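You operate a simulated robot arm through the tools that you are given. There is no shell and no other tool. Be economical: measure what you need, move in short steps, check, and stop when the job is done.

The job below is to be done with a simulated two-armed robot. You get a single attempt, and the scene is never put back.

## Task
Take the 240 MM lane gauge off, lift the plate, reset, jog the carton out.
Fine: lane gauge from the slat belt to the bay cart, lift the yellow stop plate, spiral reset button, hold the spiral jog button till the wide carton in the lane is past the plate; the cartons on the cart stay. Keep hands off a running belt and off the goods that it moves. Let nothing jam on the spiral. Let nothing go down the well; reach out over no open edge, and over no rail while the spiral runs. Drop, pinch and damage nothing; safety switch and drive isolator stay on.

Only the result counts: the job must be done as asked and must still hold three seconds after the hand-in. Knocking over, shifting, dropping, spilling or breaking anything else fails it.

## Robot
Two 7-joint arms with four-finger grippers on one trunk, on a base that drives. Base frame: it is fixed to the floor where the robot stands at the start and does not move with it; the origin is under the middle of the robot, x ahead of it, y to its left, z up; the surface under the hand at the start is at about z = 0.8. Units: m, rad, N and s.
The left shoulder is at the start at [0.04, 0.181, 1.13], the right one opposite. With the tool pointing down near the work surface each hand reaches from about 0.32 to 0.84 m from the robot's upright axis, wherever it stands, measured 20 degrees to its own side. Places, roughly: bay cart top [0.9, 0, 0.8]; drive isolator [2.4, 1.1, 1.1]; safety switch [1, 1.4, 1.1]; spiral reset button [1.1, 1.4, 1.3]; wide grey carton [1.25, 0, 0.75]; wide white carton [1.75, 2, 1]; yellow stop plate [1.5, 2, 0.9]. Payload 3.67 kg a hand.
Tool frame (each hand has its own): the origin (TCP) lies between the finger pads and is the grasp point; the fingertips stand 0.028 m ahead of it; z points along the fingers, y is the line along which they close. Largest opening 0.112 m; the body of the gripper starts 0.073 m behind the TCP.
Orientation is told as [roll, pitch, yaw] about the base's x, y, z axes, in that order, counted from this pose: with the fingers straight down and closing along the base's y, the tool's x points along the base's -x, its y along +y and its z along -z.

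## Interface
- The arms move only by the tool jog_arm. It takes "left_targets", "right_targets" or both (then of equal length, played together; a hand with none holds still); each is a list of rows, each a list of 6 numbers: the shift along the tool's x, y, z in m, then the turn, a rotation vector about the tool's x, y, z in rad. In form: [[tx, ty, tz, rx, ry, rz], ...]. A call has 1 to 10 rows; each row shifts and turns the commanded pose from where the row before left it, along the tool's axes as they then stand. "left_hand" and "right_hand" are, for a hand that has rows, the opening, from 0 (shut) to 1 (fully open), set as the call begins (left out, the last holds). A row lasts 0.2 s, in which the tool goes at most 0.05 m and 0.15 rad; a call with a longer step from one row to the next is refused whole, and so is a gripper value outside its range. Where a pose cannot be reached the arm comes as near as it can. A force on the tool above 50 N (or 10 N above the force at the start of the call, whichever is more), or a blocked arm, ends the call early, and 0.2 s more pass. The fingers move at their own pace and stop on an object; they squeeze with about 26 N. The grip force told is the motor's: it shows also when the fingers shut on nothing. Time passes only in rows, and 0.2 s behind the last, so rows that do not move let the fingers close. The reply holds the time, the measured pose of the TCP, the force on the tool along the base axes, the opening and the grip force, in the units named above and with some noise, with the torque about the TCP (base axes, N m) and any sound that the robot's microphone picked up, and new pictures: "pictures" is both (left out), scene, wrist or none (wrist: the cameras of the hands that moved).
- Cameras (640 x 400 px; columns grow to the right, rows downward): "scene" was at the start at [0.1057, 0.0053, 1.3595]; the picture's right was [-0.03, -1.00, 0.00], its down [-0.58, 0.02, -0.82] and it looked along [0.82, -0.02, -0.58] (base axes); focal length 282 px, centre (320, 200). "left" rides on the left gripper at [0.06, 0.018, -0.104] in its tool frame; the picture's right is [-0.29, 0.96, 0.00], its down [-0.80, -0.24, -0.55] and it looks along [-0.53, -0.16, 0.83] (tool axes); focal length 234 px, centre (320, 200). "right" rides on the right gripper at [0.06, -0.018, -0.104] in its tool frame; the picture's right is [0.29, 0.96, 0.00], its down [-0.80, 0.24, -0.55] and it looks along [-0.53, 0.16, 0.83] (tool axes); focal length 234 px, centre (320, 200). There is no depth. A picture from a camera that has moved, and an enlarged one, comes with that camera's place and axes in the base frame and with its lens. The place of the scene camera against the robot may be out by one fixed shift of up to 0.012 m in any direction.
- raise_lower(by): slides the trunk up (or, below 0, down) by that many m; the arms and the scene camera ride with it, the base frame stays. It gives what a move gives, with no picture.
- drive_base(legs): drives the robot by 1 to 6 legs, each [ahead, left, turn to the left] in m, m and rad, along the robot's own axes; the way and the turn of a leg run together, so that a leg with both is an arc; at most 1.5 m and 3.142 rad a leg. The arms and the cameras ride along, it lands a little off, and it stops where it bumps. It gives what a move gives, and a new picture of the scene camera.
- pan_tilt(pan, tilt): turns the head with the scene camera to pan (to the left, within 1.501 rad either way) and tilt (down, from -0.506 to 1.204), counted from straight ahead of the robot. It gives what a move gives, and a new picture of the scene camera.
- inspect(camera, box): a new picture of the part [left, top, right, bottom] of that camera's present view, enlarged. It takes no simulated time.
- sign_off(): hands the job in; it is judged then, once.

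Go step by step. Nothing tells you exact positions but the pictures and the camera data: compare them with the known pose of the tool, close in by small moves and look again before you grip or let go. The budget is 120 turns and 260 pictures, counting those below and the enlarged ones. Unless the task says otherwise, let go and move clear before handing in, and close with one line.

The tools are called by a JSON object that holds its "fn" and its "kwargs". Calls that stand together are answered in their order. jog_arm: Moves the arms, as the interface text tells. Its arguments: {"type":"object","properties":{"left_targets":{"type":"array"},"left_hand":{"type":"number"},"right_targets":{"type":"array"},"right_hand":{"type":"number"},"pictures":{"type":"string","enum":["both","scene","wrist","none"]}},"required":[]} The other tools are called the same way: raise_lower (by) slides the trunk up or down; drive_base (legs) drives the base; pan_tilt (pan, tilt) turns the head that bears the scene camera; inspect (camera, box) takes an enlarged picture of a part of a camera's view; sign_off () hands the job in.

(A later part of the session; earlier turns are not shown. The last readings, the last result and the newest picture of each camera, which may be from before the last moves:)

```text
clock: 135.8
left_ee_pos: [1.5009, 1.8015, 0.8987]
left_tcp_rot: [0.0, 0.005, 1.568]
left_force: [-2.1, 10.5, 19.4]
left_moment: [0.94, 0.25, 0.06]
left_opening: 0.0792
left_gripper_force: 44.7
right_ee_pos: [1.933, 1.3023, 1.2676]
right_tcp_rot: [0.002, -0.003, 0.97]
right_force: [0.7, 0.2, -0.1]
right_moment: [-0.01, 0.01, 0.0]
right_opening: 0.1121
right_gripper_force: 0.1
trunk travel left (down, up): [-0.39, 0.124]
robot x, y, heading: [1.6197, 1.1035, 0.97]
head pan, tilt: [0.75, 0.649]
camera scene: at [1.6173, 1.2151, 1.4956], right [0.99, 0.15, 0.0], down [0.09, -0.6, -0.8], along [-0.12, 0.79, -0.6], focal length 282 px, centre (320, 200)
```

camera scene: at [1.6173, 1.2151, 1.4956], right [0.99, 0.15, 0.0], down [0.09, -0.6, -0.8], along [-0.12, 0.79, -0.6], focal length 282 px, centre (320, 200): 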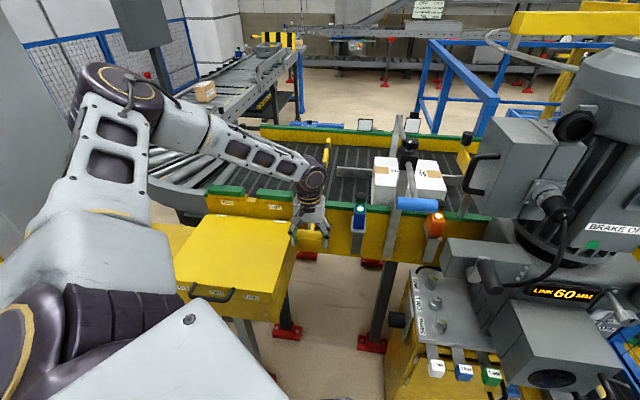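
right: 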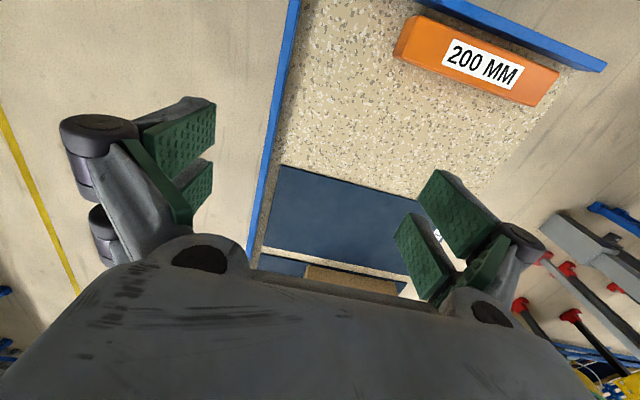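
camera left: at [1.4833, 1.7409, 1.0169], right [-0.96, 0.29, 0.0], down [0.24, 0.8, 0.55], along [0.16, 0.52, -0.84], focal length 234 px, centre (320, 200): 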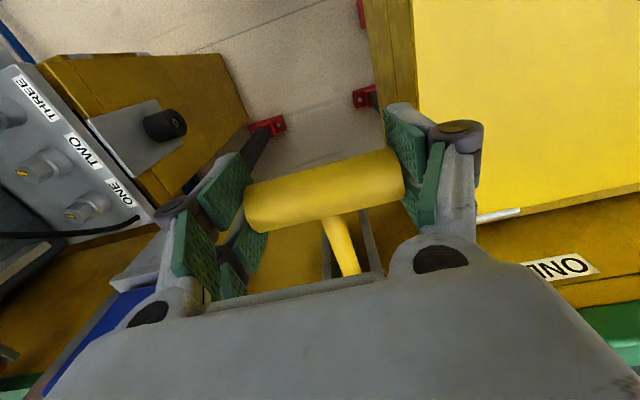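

Plate is partly up. I open the fingers and rise clear, then check that it stays.

{"fn": "jog_arm", "kwargs": {"left_targets": [[0, 0, 0, 0, 0, 0], [0, 0, 0, 0, 0, 0], [0, 0, -0.03, 0, 0, 0], [0, 0, -0.04, 0, 0, 0], [0.02, 0, -0.04, 0, 0, 0], [0.04, 0, -0.02, 0, 0, 0]], "left_hand": 1}}

```text
clock: 137.2
left_ee_pos: [1.502, 1.7401, 1.0282]
left_tcp_rot: [0.002, 0.01, 1.57]
left_force: [-0.6, 0.1, -0.4]
left_moment: [0.05, -0.02, -0.02]
left_opening: 0.112
left_gripper_force: 0.1
right_ee_pos: [1.9323, 1.3016, 1.2691]
right_tcp_rot: [-0.001, -0.001, 0.972]
right_force: [-0.7, 0.1, 0.0]
right_moment: [0.0, 0.02, -0.03]
right_opening: 0.1119
right_gripper_force: 0.1
trunk travel left (down, up): [-0.39, 0.124]
robot x, y, heading: [1.6215, 1.106, 0.968]
head pan, tilt: [0.75, 0.649]
camera scene: at [1.617, 1.2149, 1.4956], right [0.99, 0.15, 0.0], down [0.09, -0.6, -0.8], along [-0.12, 0.79, -0.6], focal length 282 px, centre (320, 200)
camera left: at [1.4843, 1.6804, 1.1333], right [-0.96, 0.29, 0.0], down [0.24, 0.8, 0.55], along [0.16, 0.52, -0.84], focal length 234 px, centre (320, 200)
```

scene: 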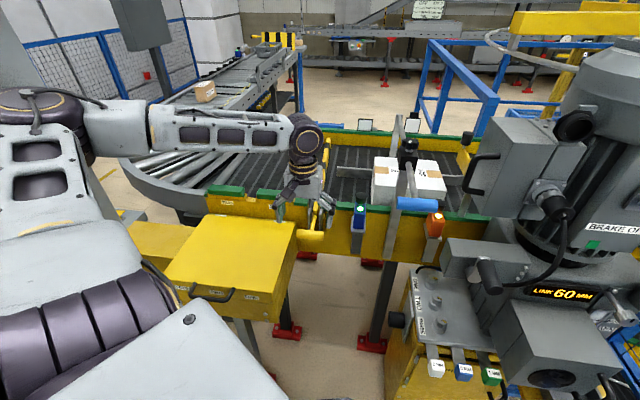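
left: 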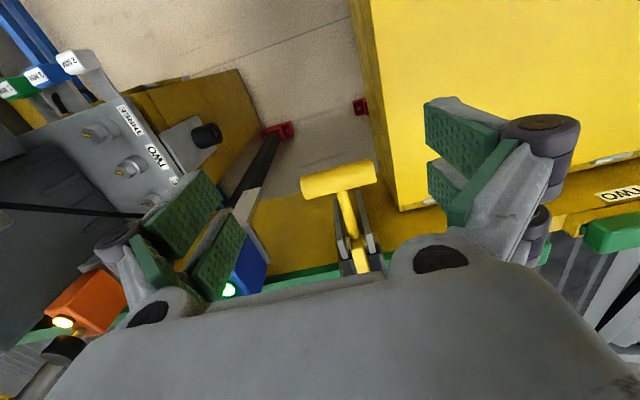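

The plate stays. Now I close the fingers and tilt the hand forward by ~48°.

{"fn": "jog_arm", "kwargs": {"left_targets": [[0.01, 0, -0.01, 0, -0.14, 0], [0.01, 0, -0.01, 0, -0.14, 0], [0, 0, 0, 0, -0.14, 0], [0, 0, 0, 0, -0.14, 0], [0, 0, 0, 0, -0.14, 0], [0, 0, 0, 0, -0.14, 0]], "left_hand": 0}}

```text
clock: 138.8
left_ee_pos: [1.5331, 1.7308, 1.0519]
left_tcp_rot: [0.041, -0.839, 1.517]
left_force: [0.3, -0.4, 0.6]
left_moment: [0.03, 0.0, 0.04]
left_opening: 0.0
left_gripper_force: 26.0
left hand out of reach, approached as far as the arm can: row 6
right_ee_pos: [1.9583, 1.2949, 1.263]
right_tcp_rot: [0.018, 0.004, 0.944]
right_force: [-0.6, -1.0, 0.4]
right_moment: [0.05, 0.04, -0.01]
right_opening: 0.1116
right_gripper_force: 0.0
trunk travel left (down, up): [-0.39, 0.124]
robot x, y, heading: [1.6211, 1.1115, 0.941]
head pan, tilt: [0.75, 0.649]
stopped in row 6 (left hand): the arm was blocked; the commanded pose is now the measured one
camera scene: at [1.6451, 1.2141, 1.496], right [0.99, 0.12, -0.02], down [0.06, -0.6, -0.8], along [-0.11, 0.79, -0.6], focal length 282 px, centre (320, 200)
camera left: at [1.5132, 1.614, 1.0768], right [-0.95, 0.22, 0.24], down [0.27, 0.11, 0.96], along [0.18, 0.97, -0.17], focal length 234 px, centre (320, 200)
```

scene: 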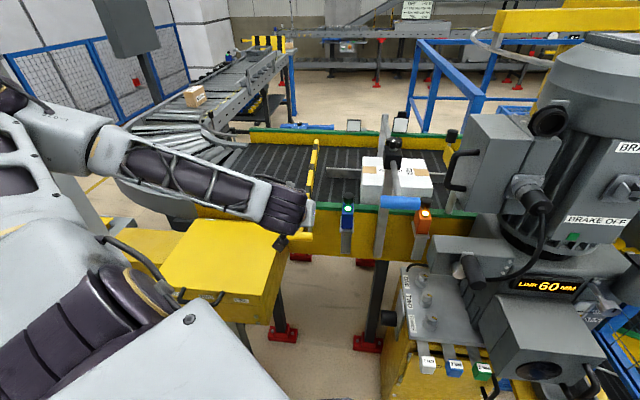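
left: 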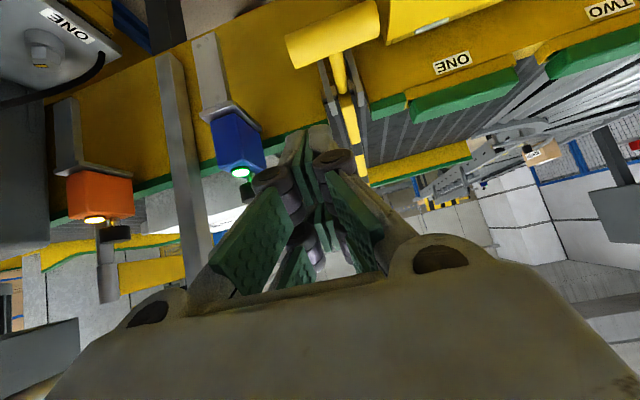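

The arm was blocked and the robot leaned a bit: the elbow likely met the console. I undo the last rotations at once.

{"fn": "jog_arm", "kwargs": {"left_targets": [[0, 0, 0, 0, 0.14, 0], [0, 0, 0, 0, 0.14, 0], [0, 0, 0, 0, 0.14, 0]], "pictures": "none"}}

{"fn": "pan_tilt", "kwargs": {"pan": 1.5, "tilt": 0.35}}

```text
clock: 139.6
left_ee_pos: [1.5327, 1.7305, 1.0499]
left_tcp_rot: [0.026, -0.416, 1.536]
left_force: [-0.2, -0.4, -0.5]
left_moment: [0.01, 0.01, -0.01]
left_opening: 0.0
left_gripper_force: 26.7
right_ee_pos: [1.9582, 1.294, 1.2617]
right_tcp_rot: [0.018, 0.01, 0.947]
right_force: [-0.3, 0.4, -0.1]
right_moment: [0.03, -0.02, 0.03]
right_opening: 0.1119
right_gripper_force: 0.1
trunk travel left (down, up): [-0.39, 0.124]
robot x, y, heading: [1.6265, 1.1065, 0.947]
head pan, tilt: [0.75, 0.649]
```

```text
clock: 140.7
left_ee_pos: [1.5323, 1.7311, 1.0492]
left_tcp_rot: [0.027, -0.416, 1.539]
left_force: [-0.4, 0.1, -0.1]
left_moment: [0.01, -0.02, -0.01]
left_opening: 0.0
left_gripper_force: 25.4
right_ee_pos: [1.9589, 1.2953, 1.2623]
right_tcp_rot: [0.018, 0.007, 0.945]
right_force: [0.3, -0.6, 0.5]
right_moment: [0.01, 0.0, -0.01]
right_opening: 0.1119
right_gripper_force: 0.0
trunk travel left (down, up): [-0.39, 0.124]
robot x, y, heading: [1.6202, 1.1055, 0.944]
head pan, tilt: [1.499, 0.351]
camera scene: at [1.5852, 1.1888, 1.5236], right [0.64, 0.77, -0.01], down [0.25, -0.22, -0.94], along [-0.73, 0.6, -0.33], focal length 282 px, centre (320, 200)
```

scene: 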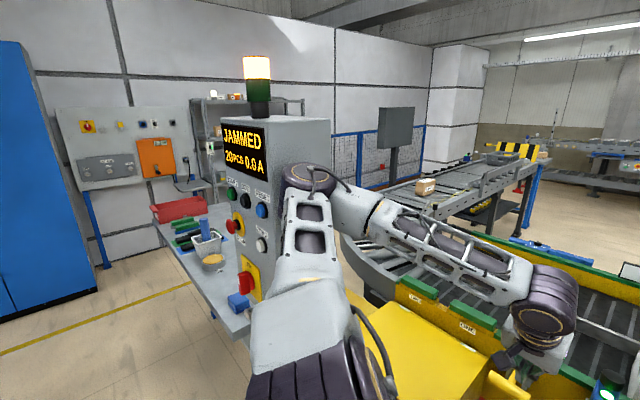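

The elbow is right beside the console's right flank. I move the base a few centimetres to the right and back to free it.

{"fn": "drive_base", "kwargs": {"legs": [[0.0, -0.08, 0]]}}

{"fn": "inspect", "kwargs": {"camera": "scene", "box": [180, 80, 400, 300]}}

```text
clock: 141.8
left_ee_pos: [1.5688, 1.6883, 1.0442]
left_tcp_rot: [0.002, -0.411, 1.553]
left_force: [-0.4, -0.4, -0.2]
left_moment: [-0.01, -0.04, -0.07]
left_opening: 0.0
left_gripper_force: 25.7
right_ee_pos: [1.9934, 1.2558, 1.2696]
right_tcp_rot: [-0.003, -0.003, 0.955]
right_force: [-0.7, 0.7, 0.2]
right_moment: [-0.01, -0.07, -0.02]
right_opening: 0.1119
right_gripper_force: 0.0
trunk travel left (down, up): [-0.39, 0.124]
robot x, y, heading: [1.6811, 1.0656, 0.959]
head pan, tilt: [1.499, 0.351]
camera scene: at [1.6148, 1.1481, 1.5222], right [0.64, 0.77, 0.0], down [0.27, -0.22, -0.94], along [-0.72, 0.6, -0.35], focal length 282 px, centre (320, 200)
```

scene: 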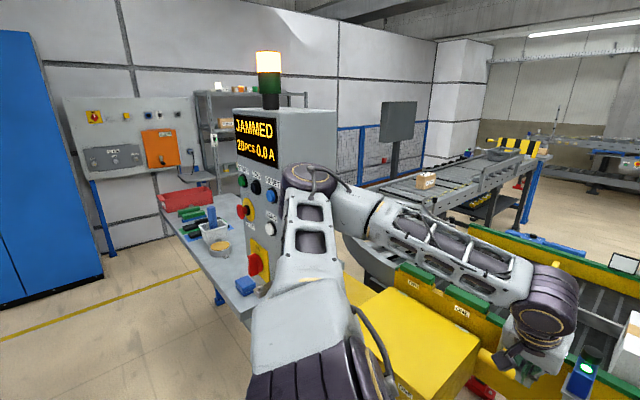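

```text
1.82 times, centred on (290, 190) of scene
camera zoom: at [1.6148, 1.1481, 1.5222], right [0.64, 0.77, 0.0], down [0.27, -0.22, -0.94], along [-0.72, 0.6, -0.35], focal length 513 px, centre (374, 218)
```

zoom: 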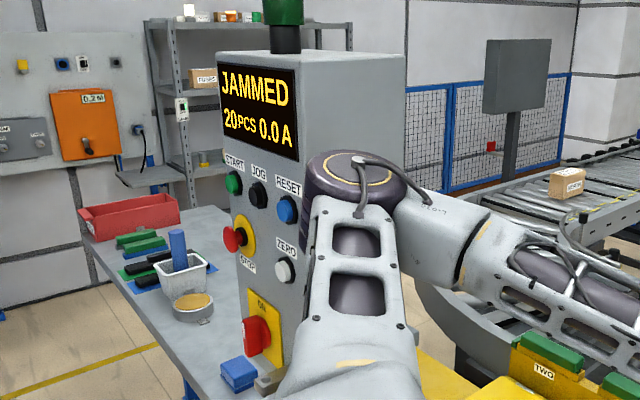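

Freed, and the console is unchanged. The present 24° tilt is enough to push the bar on. I move the closed fingertips to just in front of and above the bar.

{"fn": "jog_arm", "kwargs": {"left_targets": [[-0.015, 0.023, 0.0, 0, 0, 0], [-0.015, 0.023, 0.02, 0, 0, 0], [-0.02, 0.023, 0.03, 0, 0, 0], [0, 0, 0.03, 0, 0, 0]]}}

{"fn": "pan_tilt", "kwargs": {"pan": 0.75, "tilt": 0.65}}

```text
clock: 142.8
left_ee_pos: [1.5029, 1.7694, 0.9904]
left_tcp_rot: [0.005, -0.413, 1.554]
left_force: [-0.2, 0.8, -0.3]
left_moment: [0.02, -0.01, -0.03]
left_opening: 0.0
left_gripper_force: 26.2
right_ee_pos: [1.9959, 1.2578, 1.2677]
right_tcp_rot: [-0.001, 0.0, 0.953]
right_force: [0.0, 1.2, 0.4]
right_moment: [0.02, 0.02, -0.03]
right_opening: 0.112
right_gripper_force: 0.0
trunk travel left (down, up): [-0.39, 0.124]
robot x, y, heading: [1.6829, 1.0609, 0.952]
head pan, tilt: [1.499, 0.351]
camera scene: at [1.6197, 1.1493, 1.5223], right [0.64, 0.77, 0.0], down [0.27, -0.22, -0.94], along [-0.72, 0.6, -0.35], focal length 282 px, centre (320, 200)
camera left: at [1.4839, 1.6731, 1.0621], right [-0.95, 0.28, 0.12], down [0.25, 0.5, 0.83], along [0.17, 0.82, -0.55], focal length 234 px, centre (320, 200)
```

scene: 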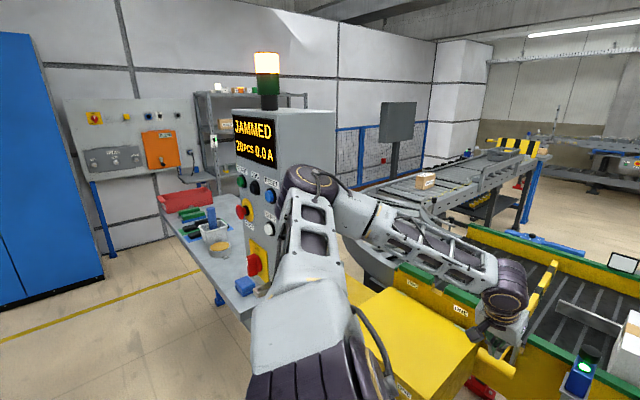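
left: 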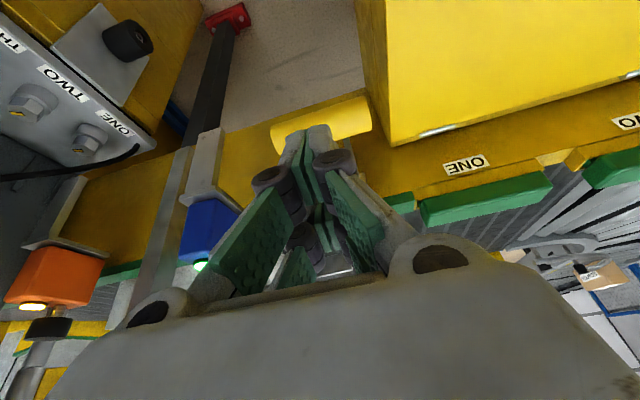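

```text
clock: 143.9
left_ee_pos: [1.5036, 1.7674, 0.9911]
left_tcp_rot: [0.007, -0.415, 1.552]
left_force: [-0.7, 0.4, 0.0]
left_moment: [0.0, 0.02, -0.02]
left_opening: 0.0
left_gripper_force: 26.1
right_ee_pos: [1.9978, 1.2552, 1.2679]
right_tcp_rot: [-0.002, -0.001, 0.953]
right_force: [0.2, 0.1, 0.3]
right_moment: [-0.04, -0.01, 0.04]
right_opening: 0.1121
right_gripper_force: 0.0
trunk travel left (down, up): [-0.39, 0.124]
robot x, y, heading: [1.6846, 1.0615, 0.955]
head pan, tilt: [0.75, 0.649]
camera scene: at [1.681, 1.1743, 1.4954], right [0.99, 0.13, 0.0], down [0.08, -0.6, -0.8], along [-0.11, 0.79, -0.6], focal length 282 px, centre (320, 200)
```

scene: 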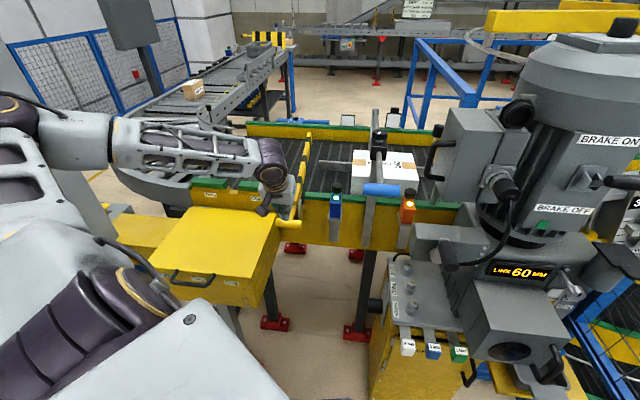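

Fingertips hover over the bar. I push along the tool axis gently until contact.

{"fn": "jog_arm", "kwargs": {"left_targets": [[0.003, 0, 0.015, 0, 0, 0], [0.003, 0, 0.015, 0, 0, 0], [0, 0, 0.008, 0, 0, 0], [0, 0, 0.006, 0, 0, 0]], "pictures": "wrist"}}

{"fn": "inspect", "kwargs": {"camera": "scene", "box": [240, 110, 350, 260]}}

```text
clock: 144.9
left_ee_pos: [1.505, 1.7799, 0.9501]
left_tcp_rot: [0.006, -0.413, 1.553]
left_force: [-0.1, 0.3, -0.1]
left_moment: [-0.01, -0.01, 0.02]
left_opening: 0.0
left_gripper_force: 26.1
right_ee_pos: [1.9971, 1.2546, 1.267]
right_tcp_rot: [-0.001, 0.0, 0.952]
right_force: [0.6, 0.8, 0.9]
right_moment: [0.0, -0.04, 0.02]
right_opening: 0.1121
right_gripper_force: 0.0
trunk travel left (down, up): [-0.39, 0.124]
robot x, y, heading: [1.6846, 1.0667, 0.951]
head pan, tilt: [0.75, 0.649]
camera left: at [1.486, 1.6826, 1.0219], right [-0.95, 0.28, 0.12], down [0.25, 0.5, 0.83], along [0.17, 0.82, -0.55], focal length 234 px, centre (320, 200)
```

left: 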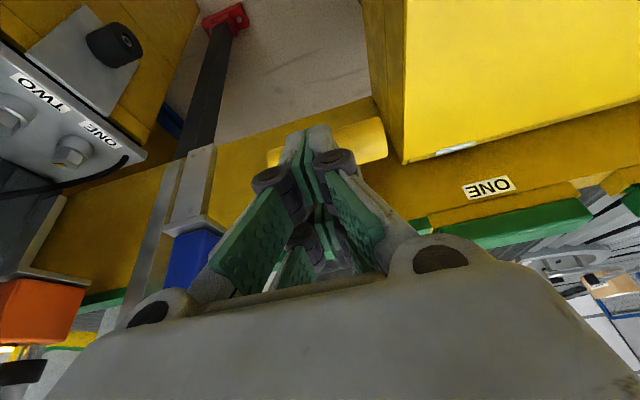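

```text
2.67 times, centred on (295, 185) of scene
camera zoom: at [1.6813, 1.1743, 1.4954], right [0.99, 0.13, 0.0], down [0.08, -0.6, -0.8], along [-0.1, 0.79, -0.6], focal length 752 px, centre (387, 240)
```

zoom: 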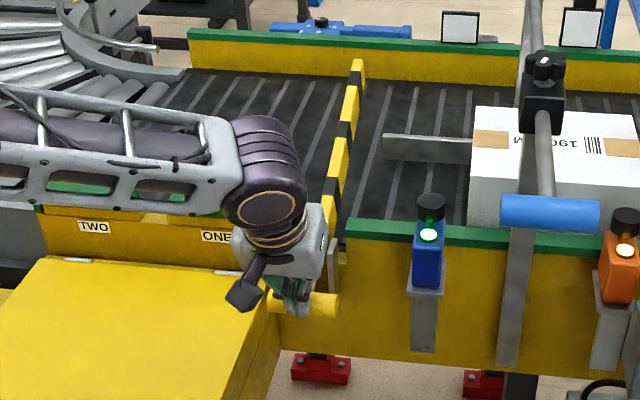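

Nearly in contact. Continue forward in small pushes.

{"fn": "jog_arm", "kwargs": {"left_targets": [[0, 0, 0.006, 0, 0, 0], [0, 0, 0.006, 0, 0, 0], [0, 0, 0.005, 0, 0, 0]], "pictures": "none"}}

{"fn": "jog_arm", "kwargs": {"left_targets": [[0, 0, 0.006, 0, 0, 0], [0, 0, 0.006, 0, 0, 0]], "pictures": "wrist"}}

```text
clock: 145.7
left_ee_pos: [1.5054, 1.7857, 0.9376]
left_tcp_rot: [0.009, -0.418, 1.551]
left_force: [-3.4, -6.0, 12.7]
left_moment: [0.07, 0.08, 0.05]
left_opening: 0.006
left_gripper_force: 35.5
right_ee_pos: [1.998, 1.2529, 1.2684]
right_tcp_rot: [0.001, -0.003, 0.951]
right_force: [-0.6, 0.4, -0.2]
right_moment: [0.02, 0.01, 0.02]
right_opening: 0.112
right_gripper_force: 0.1
trunk travel left (down, up): [-0.39, 0.124]
robot x, y, heading: [1.6844, 1.0629, 0.956]
head pan, tilt: [0.75, 0.649]
```

```text
clock: 146.3
left_ee_pos: [1.5063, 1.7897, 0.925]
left_tcp_rot: [0.004, -0.416, 1.55]
left_force: [-1.2, -10.1, 11.8]
left_moment: [-0.03, 0.04, 0.04]
left_opening: 0.0059
left_gripper_force: 35.7
right_ee_pos: [1.9975, 1.2541, 1.2683]
right_tcp_rot: [0.002, 0.0, 0.952]
right_force: [0.4, 0.2, 0.4]
right_moment: [-0.05, 0.04, 0.0]
right_opening: 0.1121
right_gripper_force: 0.0
trunk travel left (down, up): [-0.39, 0.124]
robot x, y, heading: [1.684, 1.0616, 0.951]
head pan, tilt: [0.75, 0.649]
camera left: at [1.4873, 1.6922, 0.9961], right [-0.95, 0.28, 0.12], down [0.25, 0.5, 0.83], along [0.17, 0.82, -0.55], focal length 234 px, centre (320, 200)
```

left: 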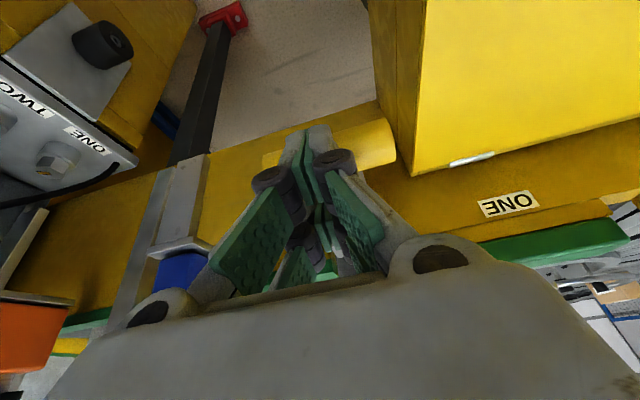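

The push works with about 15 N. I follow the arc further, bending inward.

{"fn": "jog_arm", "kwargs": {"left_targets": [[-0.0015, 0, 0.0085, 0, 0, 0], [-0.002, 0, 0.0085, 0, 0, 0], [-0.0035, 0, 0.008, 0, 0, 0], [-0.0035, 0, 0.008, 0, 0, 0]]}}

```text
clock: 147.3
left_ee_pos: [1.5046, 1.8134, 0.8981]
left_tcp_rot: [0.007, -0.418, 1.552]
left_force: [-2.7, -3.9, 4.1]
left_moment: [-0.13, 0.07, -0.01]
left_opening: 0.0062
left_gripper_force: 36.0
right_ee_pos: [1.9974, 1.2535, 1.2671]
right_tcp_rot: [0.002, -0.002, 0.953]
right_force: [0.3, -0.9, 0.3]
right_moment: [0.04, -0.01, 0.02]
right_opening: 0.1118
right_gripper_force: 0.0
trunk travel left (down, up): [-0.39, 0.124]
robot x, y, heading: [1.6818, 1.0615, 0.952]
head pan, tilt: [0.75, 0.649]
camera scene: at [1.681, 1.1725, 1.4955], right [0.99, 0.13, 0.0], down [0.08, -0.6, -0.8], along [-0.1, 0.79, -0.6], focal length 282 px, centre (320, 200)
camera left: at [1.4855, 1.7164, 0.9697], right [-0.95, 0.28, 0.12], down [0.25, 0.5, 0.83], along [0.17, 0.82, -0.55], focal length 234 px, centre (320, 200)
```

scene: 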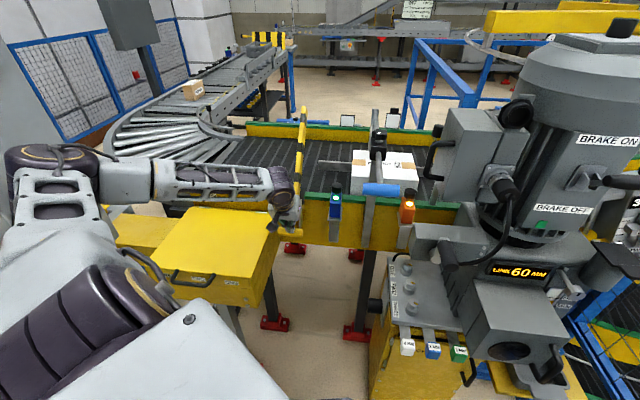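
left: 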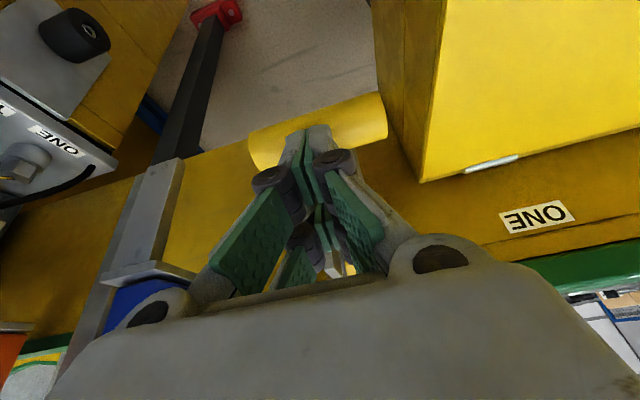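

The plate is already steep. I zoom to see where the tip sits on the bar and how far the plate is up.

{"fn": "inspect", "kwargs": {"camera": "scene", "box": [240, 90, 350, 250]}}

{"fn": "inspect", "kwargs": {"camera": "left", "box": [230, 70, 410, 290]}}

```text
2.50 times, centred on (295, 170) of scene
camera zoom: at [1.681, 1.1725, 1.4955], right [0.99, 0.13, 0.0], down [0.08, -0.6, -0.8], along [-0.1, 0.79, -0.6], focal length 705 px, centre (382, 275)
```

zoom: 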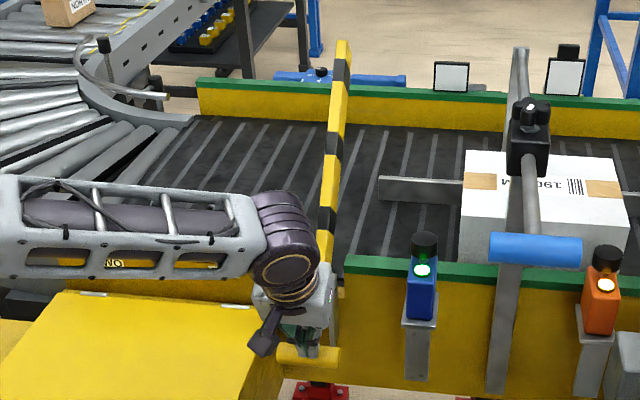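

```text
1.82 times, centred on (320, 180) of left
camera zoom: at [1.4855, 1.7164, 0.9697], right [-0.95, 0.28, 0.12], down [0.25, 0.5, 0.83], along [0.17, 0.82, -0.55], focal length 426 px, centre (320, 236)
```

zoom: 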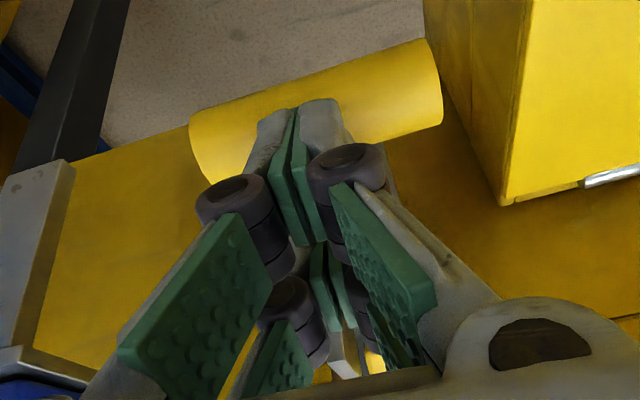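

The tip is still on the bar and the plate is at perhaps 60–70°. I push further inward until it reaches its stop.

{"fn": "jog_arm", "kwargs": {"left_targets": [[-0.0055, 0, 0.007, 0, 0, 0], [-0.0055, 0, 0.007, 0, 0, 0], [-0.006, 0, 0.006, 0, 0, 0]]}}

```text
clock: 148.1
left_ee_pos: [1.5046, 1.8342, 0.8865]
left_tcp_rot: [0.008, -0.415, 1.553]
left_force: [-1.3, -26.0, 9.5]
left_moment: [0.0, -0.07, 0.22]
left_opening: 0.0
left_gripper_force: 36.0
right_ee_pos: [1.9985, 1.2506, 1.269]
right_tcp_rot: [0.002, -0.003, 0.953]
right_force: [-0.4, 0.1, -0.4]
right_moment: [-0.05, 0.0, -0.03]
right_opening: 0.112
right_gripper_force: 0.0
trunk travel left (down, up): [-0.39, 0.124]
robot x, y, heading: [1.6793, 1.0635, 0.951]
head pan, tilt: [0.75, 0.649]
camera scene: at [1.6812, 1.1692, 1.4958], right [0.99, 0.13, 0.0], down [0.08, -0.6, -0.8], along [-0.1, 0.79, -0.6], focal length 282 px, centre (320, 200)
camera left: at [1.4858, 1.7371, 0.9583], right [-0.95, 0.28, 0.12], down [0.25, 0.5, 0.83], along [0.17, 0.82, -0.55], focal length 234 px, centre (320, 200)
```

scene: 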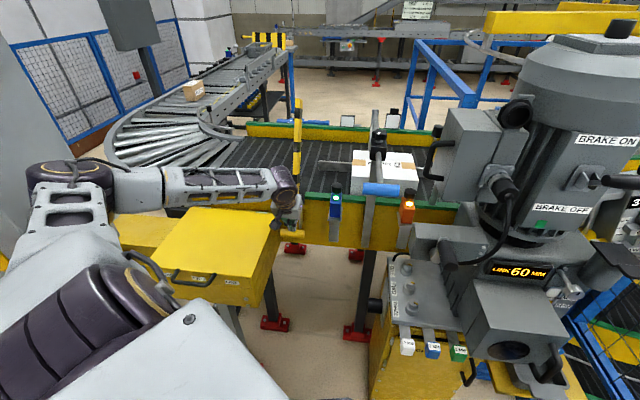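
left: 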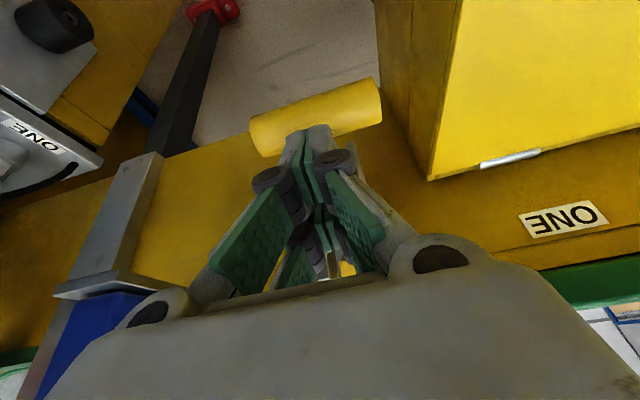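

Force rose to 26 N inward: perhaps the stop. I zoom again.

{"fn": "inspect", "kwargs": {"camera": "scene", "box": [240, 90, 350, 250]}}

{"fn": "inspect", "kwargs": {"camera": "left", "box": [230, 60, 410, 280]}}

```text
2.50 times, centred on (295, 170) of scene
camera zoom: at [1.6812, 1.1692, 1.4958], right [0.99, 0.13, 0.0], down [0.08, -0.6, -0.8], along [-0.1, 0.79, -0.6], focal length 705 px, centre (382, 275)
```

zoom: 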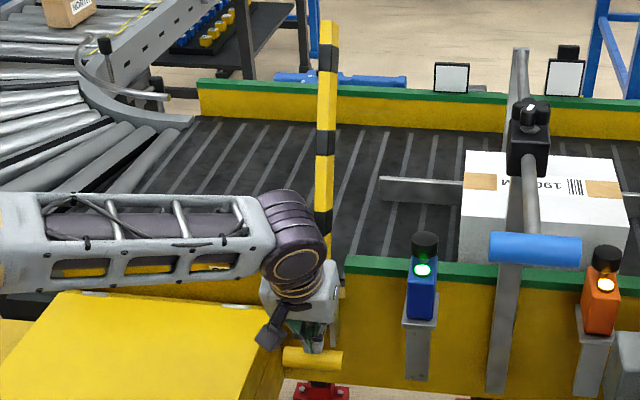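

```text
1.82 times, centred on (320, 170) of left
camera zoom: at [1.4858, 1.7371, 0.9583], right [-0.95, 0.28, 0.12], down [0.25, 0.5, 0.83], along [0.17, 0.82, -0.55], focal length 426 px, centre (320, 254)
```

zoom: 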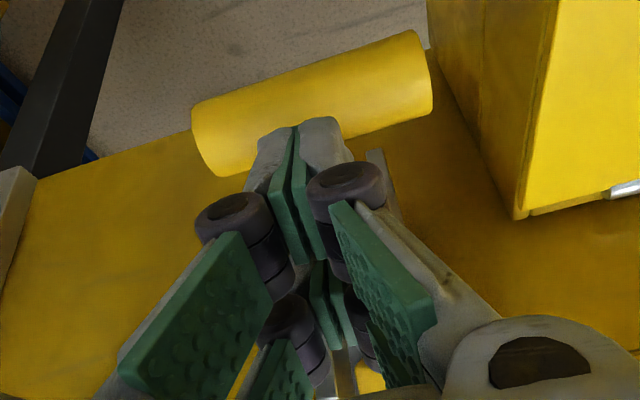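

The plate stands nearly upright. I push 4 mm more to tell whether it is at its stop.

{"fn": "jog_arm", "kwargs": {"left_targets": [[-0.003, 0, 0.004, 0, 0, 0], [-0.002, 0, 0.003, 0, 0, 0]], "pictures": "scene"}}

{"fn": "inspect", "kwargs": {"camera": "scene", "box": [240, 90, 350, 250]}}

```text
clock: 148.7
left_ee_pos: [1.5051, 1.8431, 0.8811]
left_tcp_rot: [0.007, -0.415, 1.553]
left_force: [-3.1, -24.5, 1.9]
left_moment: [-0.24, 0.0, 0.24]
left_opening: 0.0001
left_gripper_force: 35.9
right_ee_pos: [1.9974, 1.2528, 1.2684]
right_tcp_rot: [0.003, -0.004, 0.954]
right_force: [-0.2, 0.5, -0.4]
right_moment: [-0.01, -0.02, 0.01]
right_opening: 0.1119
right_gripper_force: 0.0
trunk travel left (down, up): [-0.39, 0.124]
robot x, y, heading: [1.6861, 1.062, 0.953]
head pan, tilt: [0.75, 0.649]
camera scene: at [1.6807, 1.1709, 1.4956], right [0.99, 0.13, 0.0], down [0.08, -0.6, -0.8], along [-0.1, 0.79, -0.6], focal length 282 px, centre (320, 200)
```

scene: 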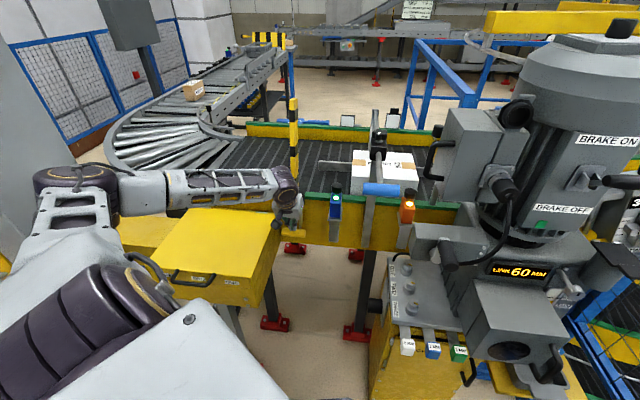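

```text
2.50 times, centred on (295, 170) of scene
camera zoom: at [1.6807, 1.1709, 1.4956], right [0.99, 0.13, 0.0], down [0.08, -0.6, -0.8], along [-0.1, 0.79, -0.6], focal length 705 px, centre (382, 275)
```

zoom: 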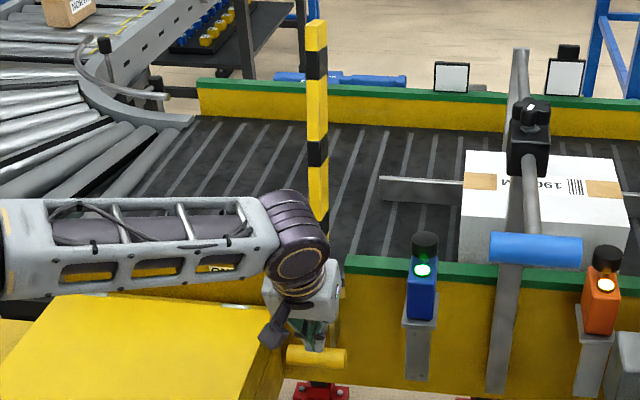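

It still turns with steady friction. I keep on until it actually stops.

{"fn": "jog_arm", "kwargs": {"left_targets": [[-0.005, 0, 0.0033, 0, 0, 0], [-0.005, 0, 0.0033, 0, 0, 0]], "pictures": "wrist"}}

{"fn": "inspect", "kwargs": {"camera": "scene", "box": [240, 90, 350, 250]}}

```text
clock: 149.3
left_ee_pos: [1.5025, 1.8529, 0.8807]
left_tcp_rot: [0.011, -0.416, 1.552]
left_force: [-11.5, -34.6, 2.7]
left_moment: [-0.14, -0.51, 0.19]
left_opening: 0.0
left_gripper_force: 35.8
right_ee_pos: [1.9959, 1.252, 1.2691]
right_tcp_rot: [0.001, -0.005, 0.955]
right_force: [0.6, 0.3, 0.0]
right_moment: [0.0, 0.02, 0.02]
right_opening: 0.1121
right_gripper_force: 0.1
trunk travel left (down, up): [-0.39, 0.124]
robot x, y, heading: [1.6827, 1.0653, 0.956]
head pan, tilt: [0.75, 0.649]
camera left: at [1.4843, 1.756, 0.9524], right [-0.95, 0.28, 0.12], down [0.25, 0.5, 0.83], along [0.17, 0.82, -0.55], focal length 234 px, centre (320, 200)
```

left: 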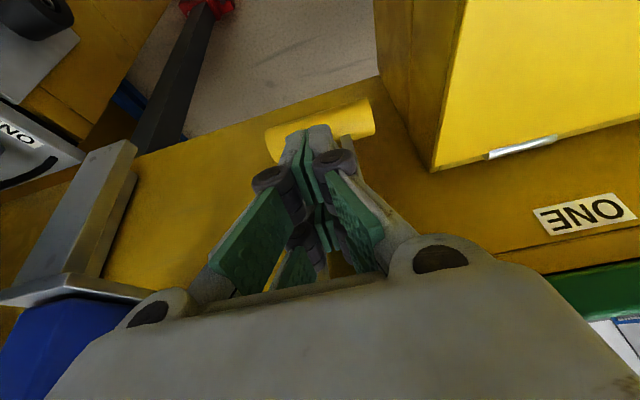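

```text
2.50 times, centred on (295, 170) of scene
camera zoom: at [1.6794, 1.169, 1.4958], right [0.99, 0.13, 0.0], down [0.08, -0.6, -0.8], along [-0.1, 0.79, -0.6], focal length 705 px, centre (382, 275)
```

zoom: 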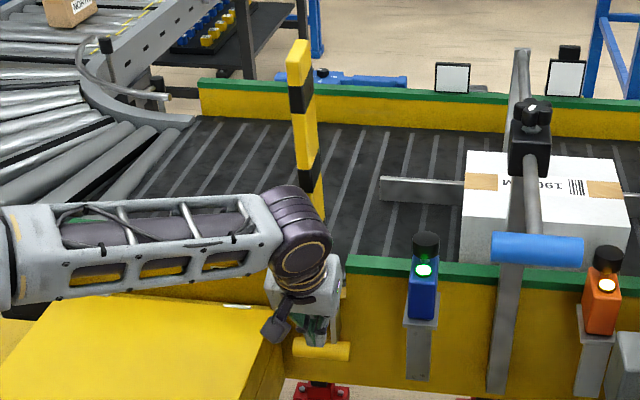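

The plate now stands upright (tip at about y 1.90, z 1.24). I withdraw the hand back along its axis and check that the plate stays.

{"fn": "jog_arm", "kwargs": {"left_targets": [[0.005, 0, -0.01, 0, 0, 0], [0.01, 0, -0.03, 0, 0, 0], [0.02, 0, -0.04, 0, 0, 0], [0.03, 0, -0.04, 0, 0.1, 0], [0.04, -0.02, -0.03, 0, 0.14, 0], [0.02, -0.03, -0.03, 0, 0.14, 0], [0.03, 0, -0.03, 0, 0.03, 0]], "pictures": "scene"}}

{"fn": "inspect", "kwargs": {"camera": "scene", "box": [240, 80, 440, 260]}}

```text
refused: row 5 steps farther than a row can; nothing moved
```

```text
2.22 times, centred on (340, 170) of scene
camera zoom: at [1.6794, 1.169, 1.4958], right [0.99, 0.13, 0.0], down [0.08, -0.6, -0.8], along [-0.1, 0.79, -0.6], focal length 627 px, centre (276, 267)
```

zoom: 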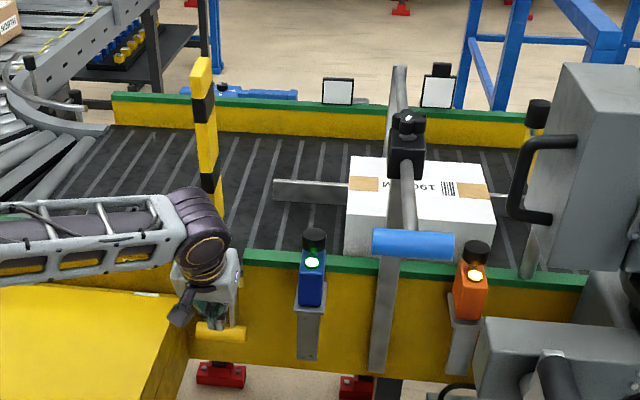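

The same withdrawal with smaller steps.

{"fn": "jog_arm", "kwargs": {"left_targets": [[0.002, 0, -0.01, 0, 0, 0], [0.005, 0, -0.03, 0, 0, 0], [0.015, 0, -0.04, 0, 0, 0], [0.025, 0, -0.035, 0, 0.1, 0], [0.025, -0.01, -0.03, 0, 0.14, 0], [0.025, -0.01, -0.03, 0, 0.14, 0], [0.03, 0, -0.03, 0, 0.03, 0]], "pictures": "scene"}}

{"fn": "inspect", "kwargs": {"camera": "scene", "box": [240, 80, 440, 260]}}

```text
clock: 150.9
left_ee_pos: [1.5235, 1.6743, 1.0432]
left_tcp_rot: [0.006, -0.005, 1.554]
left_force: [-0.4, -0.8, -0.1]
left_moment: [0.0, -0.03, -0.03]
left_opening: 0.0001
left_gripper_force: 35.6
right_ee_pos: [1.9973, 1.2533, 1.2688]
right_tcp_rot: [0.002, -0.004, 0.954]
right_force: [-0.3, -0.9, 0.9]
right_moment: [0.04, 0.02, 0.02]
right_opening: 0.1119
right_gripper_force: 0.1
trunk travel left (down, up): [-0.39, 0.124]
robot x, y, heading: [1.6847, 1.0654, 0.952]
head pan, tilt: [0.75, 0.649]
camera scene: at [1.6812, 1.1714, 1.4957], right [0.99, 0.13, 0.0], down [0.08, -0.6, -0.8], along [-0.1, 0.79, -0.6], focal length 282 px, centre (320, 200)
```

scene: 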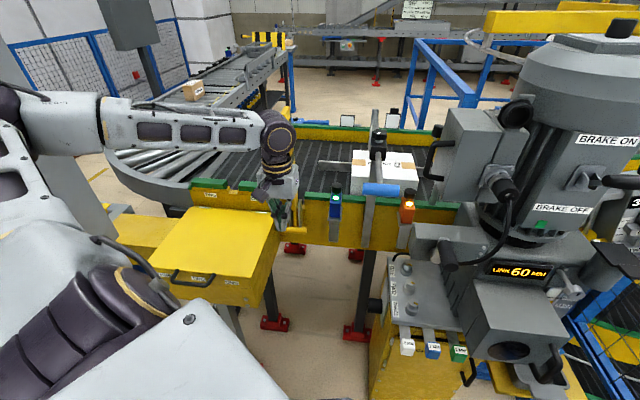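

```text
2.22 times, centred on (340, 170) of scene
camera zoom: at [1.6812, 1.1714, 1.4957], right [0.99, 0.13, 0.0], down [0.08, -0.6, -0.8], along [-0.1, 0.79, -0.6], focal length 627 px, centre (276, 267)
```

zoom: 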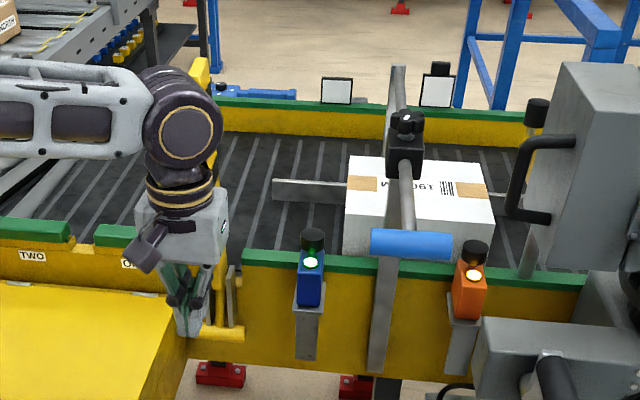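

The plate stays up. Next I back out of the bay, turn to face +y and go to the console.

{"fn": "drive_base", "kwargs": {"legs": [[-0.31, -0.22, 0], [0, 0, 0.62]]}}

{"fn": "pan_tilt", "kwargs": {"pan": 0.0, "tilt": 0.4}}

```text
clock: 155.2
left_ee_pos: [1.199, 1.0898, 1.0416]
left_tcp_rot: [0.006, -0.004, 2.17]
left_force: [0.2, 0.7, 0.9]
left_moment: [0.01, 0.01, 0.02]
left_opening: 0.0003
left_gripper_force: 35.7
right_ee_pos: [1.8291, 1.0211, 1.2677]
right_tcp_rot: [0.002, -0.001, 1.569]
right_force: [0.3, 0.0, 1.2]
right_moment: [0.04, -0.03, -0.02]
right_opening: 0.112
right_gripper_force: 0.1
trunk travel left (down, up): [-0.39, 0.124]
robot x, y, heading: [1.6828, 0.6813, 1.565]
head pan, tilt: [0.75, 0.649]
camera scene: at [1.6217, 0.7748, 1.4955], right [0.73, 0.68, 0.0], down [0.41, -0.44, -0.8], along [-0.54, 0.58, -0.6], focal length 282 px, centre (320, 200)
```

scene: 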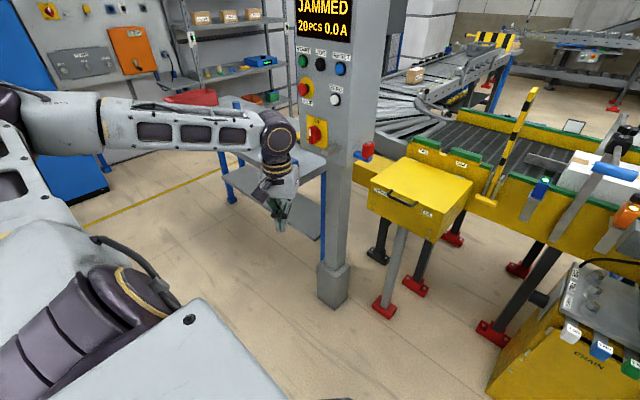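

```text
clock: 156.3
left_ee_pos: [1.1998, 1.0903, 1.0416]
left_tcp_rot: [0.007, -0.003, 2.169]
left_force: [0.3, -0.2, -0.6]
left_moment: [-0.01, -0.01, -0.01]
left_opening: 0.0
left_gripper_force: 36.1
right_ee_pos: [1.8291, 1.0208, 1.2689]
right_tcp_rot: [-0.001, -0.003, 1.567]
right_force: [0.7, 0.4, 0.6]
right_moment: [-0.02, 0.01, 0.03]
right_opening: 0.1121
right_gripper_force: 0.2
trunk travel left (down, up): [-0.39, 0.124]
robot x, y, heading: [1.6835, 0.6842, 1.564]
head pan, tilt: [0.0, 0.4]
camera scene: at [1.6808, 0.8038, 1.5179], right [1.0, 0.0, 0.0], down [0.0, -0.39, -0.92], along [0.0, 0.92, -0.39], focal length 282 px, centre (320, 200)
```

scene: 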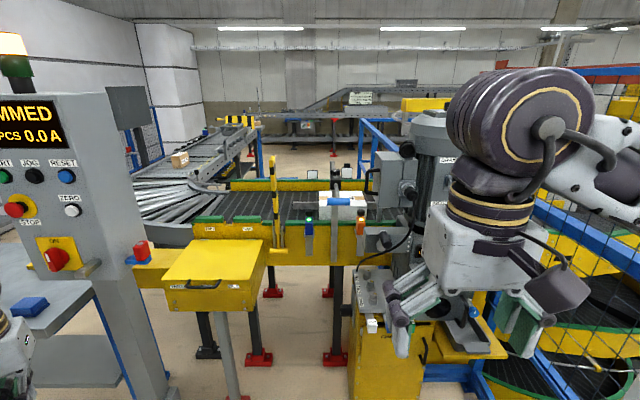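

The plate stands up. I slide left to x≈1.3 so the left hand can reach the buttons while the camera sees the lane.

{"fn": "drive_base", "kwargs": {"legs": [[-0.02, 0.38, 0]]}}

{"fn": "jog_arm", "kwargs": {"left_targets": [[0, 0, -0.04, 0, 0, 0.12], [0, 0, -0.04, 0, 0, 0.12], [0, 0, -0.04, 0, 0, 0.12], [0, 0, -0.04, 0, 0, 0.12], [0, 0, -0.04, 0, 0, 0.12]], "pictures": "none"}}

{"fn": "pan_tilt", "kwargs": {"pan": 0.3, "tilt": 0.35}}

```text
clock: 158.7
left_ee_pos: [0.8299, 1.0719, 1.0422]
left_tcp_rot: [0.007, -0.004, 2.168]
left_force: [-0.1, -0.4, 0.4]
left_moment: [0.02, -0.03, -0.04]
left_opening: 0.0001
left_gripper_force: 35.6
right_ee_pos: [1.46, 1.0015, 1.2683]
right_tcp_rot: [0.001, -0.002, 1.567]
right_force: [0.1, 0.1, -0.9]
right_moment: [0.02, -0.01, -0.06]
right_opening: 0.1119
right_gripper_force: 0.1
trunk travel left (down, up): [-0.39, 0.124]
robot x, y, heading: [1.3116, 0.6677, 1.569]
head pan, tilt: [0.0, 0.4]
camera scene: at [1.3112, 0.7851, 1.518], right [1.0, -0.01, 0.0], down [0.0, -0.39, -0.92], along [0.0, 0.92, -0.39], focal length 282 px, centre (320, 200)
```

scene: 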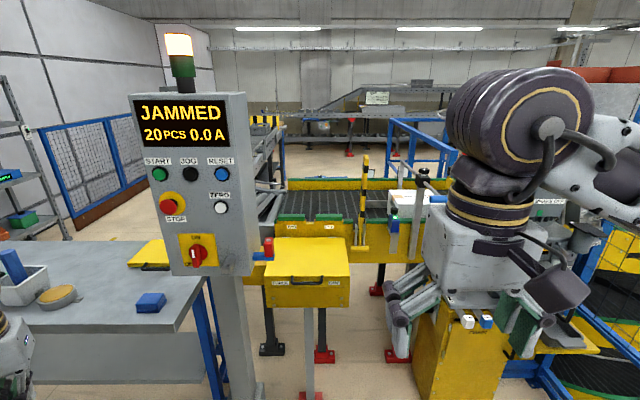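

```text
clock: 159.9
left_ee_pos: [0.8331, 1.0741, 1.242]
left_tcp_rot: [0.007, 0.004, 1.567]
left_force: [-0.1, -0.3, 0.4]
left_moment: [-0.01, 0.0, 0.01]
left_opening: 0.0
left_gripper_force: 35.4
right_ee_pos: [1.459, 1.0042, 1.2682]
right_tcp_rot: [-0.001, 0.001, 1.566]
right_force: [0.0, 1.2, -0.5]
right_moment: [-0.03, -0.01, 0.0]
right_opening: 0.1121
right_gripper_force: 0.1
trunk travel left (down, up): [-0.39, 0.124]
robot x, y, heading: [1.3111, 0.662, 1.563]
head pan, tilt: [0.0, 0.4]
```

```text
clock: 160.7
left_ee_pos: [0.8325, 1.0727, 1.2416]
left_tcp_rot: [0.006, 0.002, 1.568]
left_force: [-0.2, -0.1, -0.1]
left_moment: [-0.01, 0.01, 0.01]
left_opening: 0.0
left_gripper_force: 35.8
right_ee_pos: [1.4598, 1.001, 1.2689]
right_tcp_rot: [0.0, -0.003, 1.566]
right_force: [0.4, -0.8, 0.3]
right_moment: [0.02, -0.02, -0.01]
right_opening: 0.1121
right_gripper_force: 0.1
trunk travel left (down, up): [-0.39, 0.124]
robot x, y, heading: [1.3113, 0.6632, 1.564]
head pan, tilt: [0.3, 0.351]
camera scene: at [1.2831, 0.7812, 1.5225], right [0.96, 0.29, 0.0], down [0.1, -0.33, -0.94], along [-0.27, 0.9, -0.34], focal length 282 px, centre (320, 200)
```

scene: 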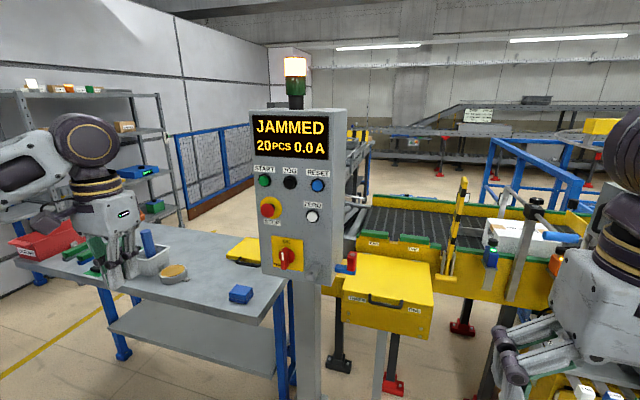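

Both views give RESET at about [1.085, 1.40–1.45, 1.32], JOG ≈0.08 m to its left. I bring the left hand in front at a distance, then tip it to point at the panel.

{"fn": "jog_arm", "kwargs": {"left_targets": [[-0.02, -0.042, -0.016, 0, 0, 0], [-0.02, -0.042, -0.016, 0, 0, 0], [-0.02, -0.042, -0.016, 0, 0, 0], [-0.02, -0.042, -0.016, 0, 0, 0], [-0.02, -0.042, -0.016, 0, 0, 0], [0, -0.04, 0, 0, 0, 0]], "pictures": "none"}}

{"fn": "jog_arm", "kwargs": {"left_targets": [[0, 0, 0, 0, -0.145, 0], [0, 0, 0, 0, -0.145, 0], [0, 0, 0, 0, -0.145, 0], [0, 0, 0, 0, -0.145, 0], [0, 0, 0, 0, -0.145, 0], [0, 0, 0, 0, -0.145, 0], [0, 0, 0, 0, -0.145, 0]]}}

```text
clock: 162.1
left_ee_pos: [1.0854, 1.1728, 1.3178]
left_tcp_rot: [0.006, 0.002, 1.567]
left_force: [0.2, -0.7, 1.5]
left_moment: [-0.01, 0.02, 0.0]
left_opening: 0.0002
left_gripper_force: 35.1
right_ee_pos: [1.4603, 1.002, 1.2675]
right_tcp_rot: [0.001, -0.001, 1.566]
right_force: [0.1, -0.3, 1.2]
right_moment: [-0.02, -0.05, -0.03]
right_opening: 0.1121
right_gripper_force: 0.0
trunk travel left (down, up): [-0.39, 0.124]
robot x, y, heading: [1.3154, 0.6654, 1.565]
head pan, tilt: [0.3, 0.351]
```

```text
clock: 163.7
left_ee_pos: [1.0809, 1.1717, 1.3185]
left_tcp_rot: [0.01, -1.016, 1.558]
left_force: [-0.7, 0.1, -0.5]
left_moment: [0.01, 0.01, -0.01]
left_opening: 0.0
left_gripper_force: 35.6
right_ee_pos: [1.4594, 1.003, 1.2682]
right_tcp_rot: [0.001, -0.001, 1.568]
right_force: [0.0, 0.1, 1.0]
right_moment: [-0.01, -0.01, 0.04]
right_opening: 0.112
right_gripper_force: 0.1
trunk travel left (down, up): [-0.39, 0.124]
robot x, y, heading: [1.3108, 0.662, 1.567]
head pan, tilt: [0.3, 0.351]
camera scene: at [1.2823, 0.7811, 1.5225], right [0.96, 0.29, 0.0], down [0.1, -0.33, -0.94], along [-0.27, 0.9, -0.34], focal length 282 px, centre (320, 200)
camera left: at [1.0642, 1.0506, 1.3238], right [-0.96, 0.15, 0.25], down [0.25, -0.05, 0.97], along [0.16, 0.99, 0.01], focal length 234 px, centre (320, 200)
```

scene: 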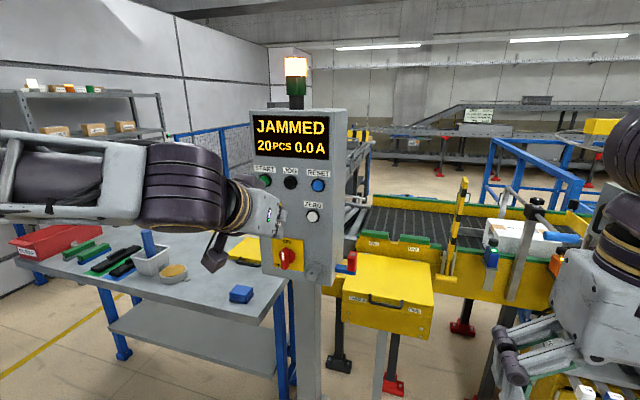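
left: 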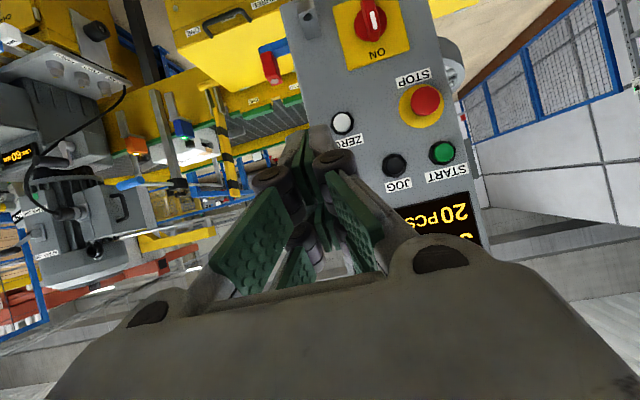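

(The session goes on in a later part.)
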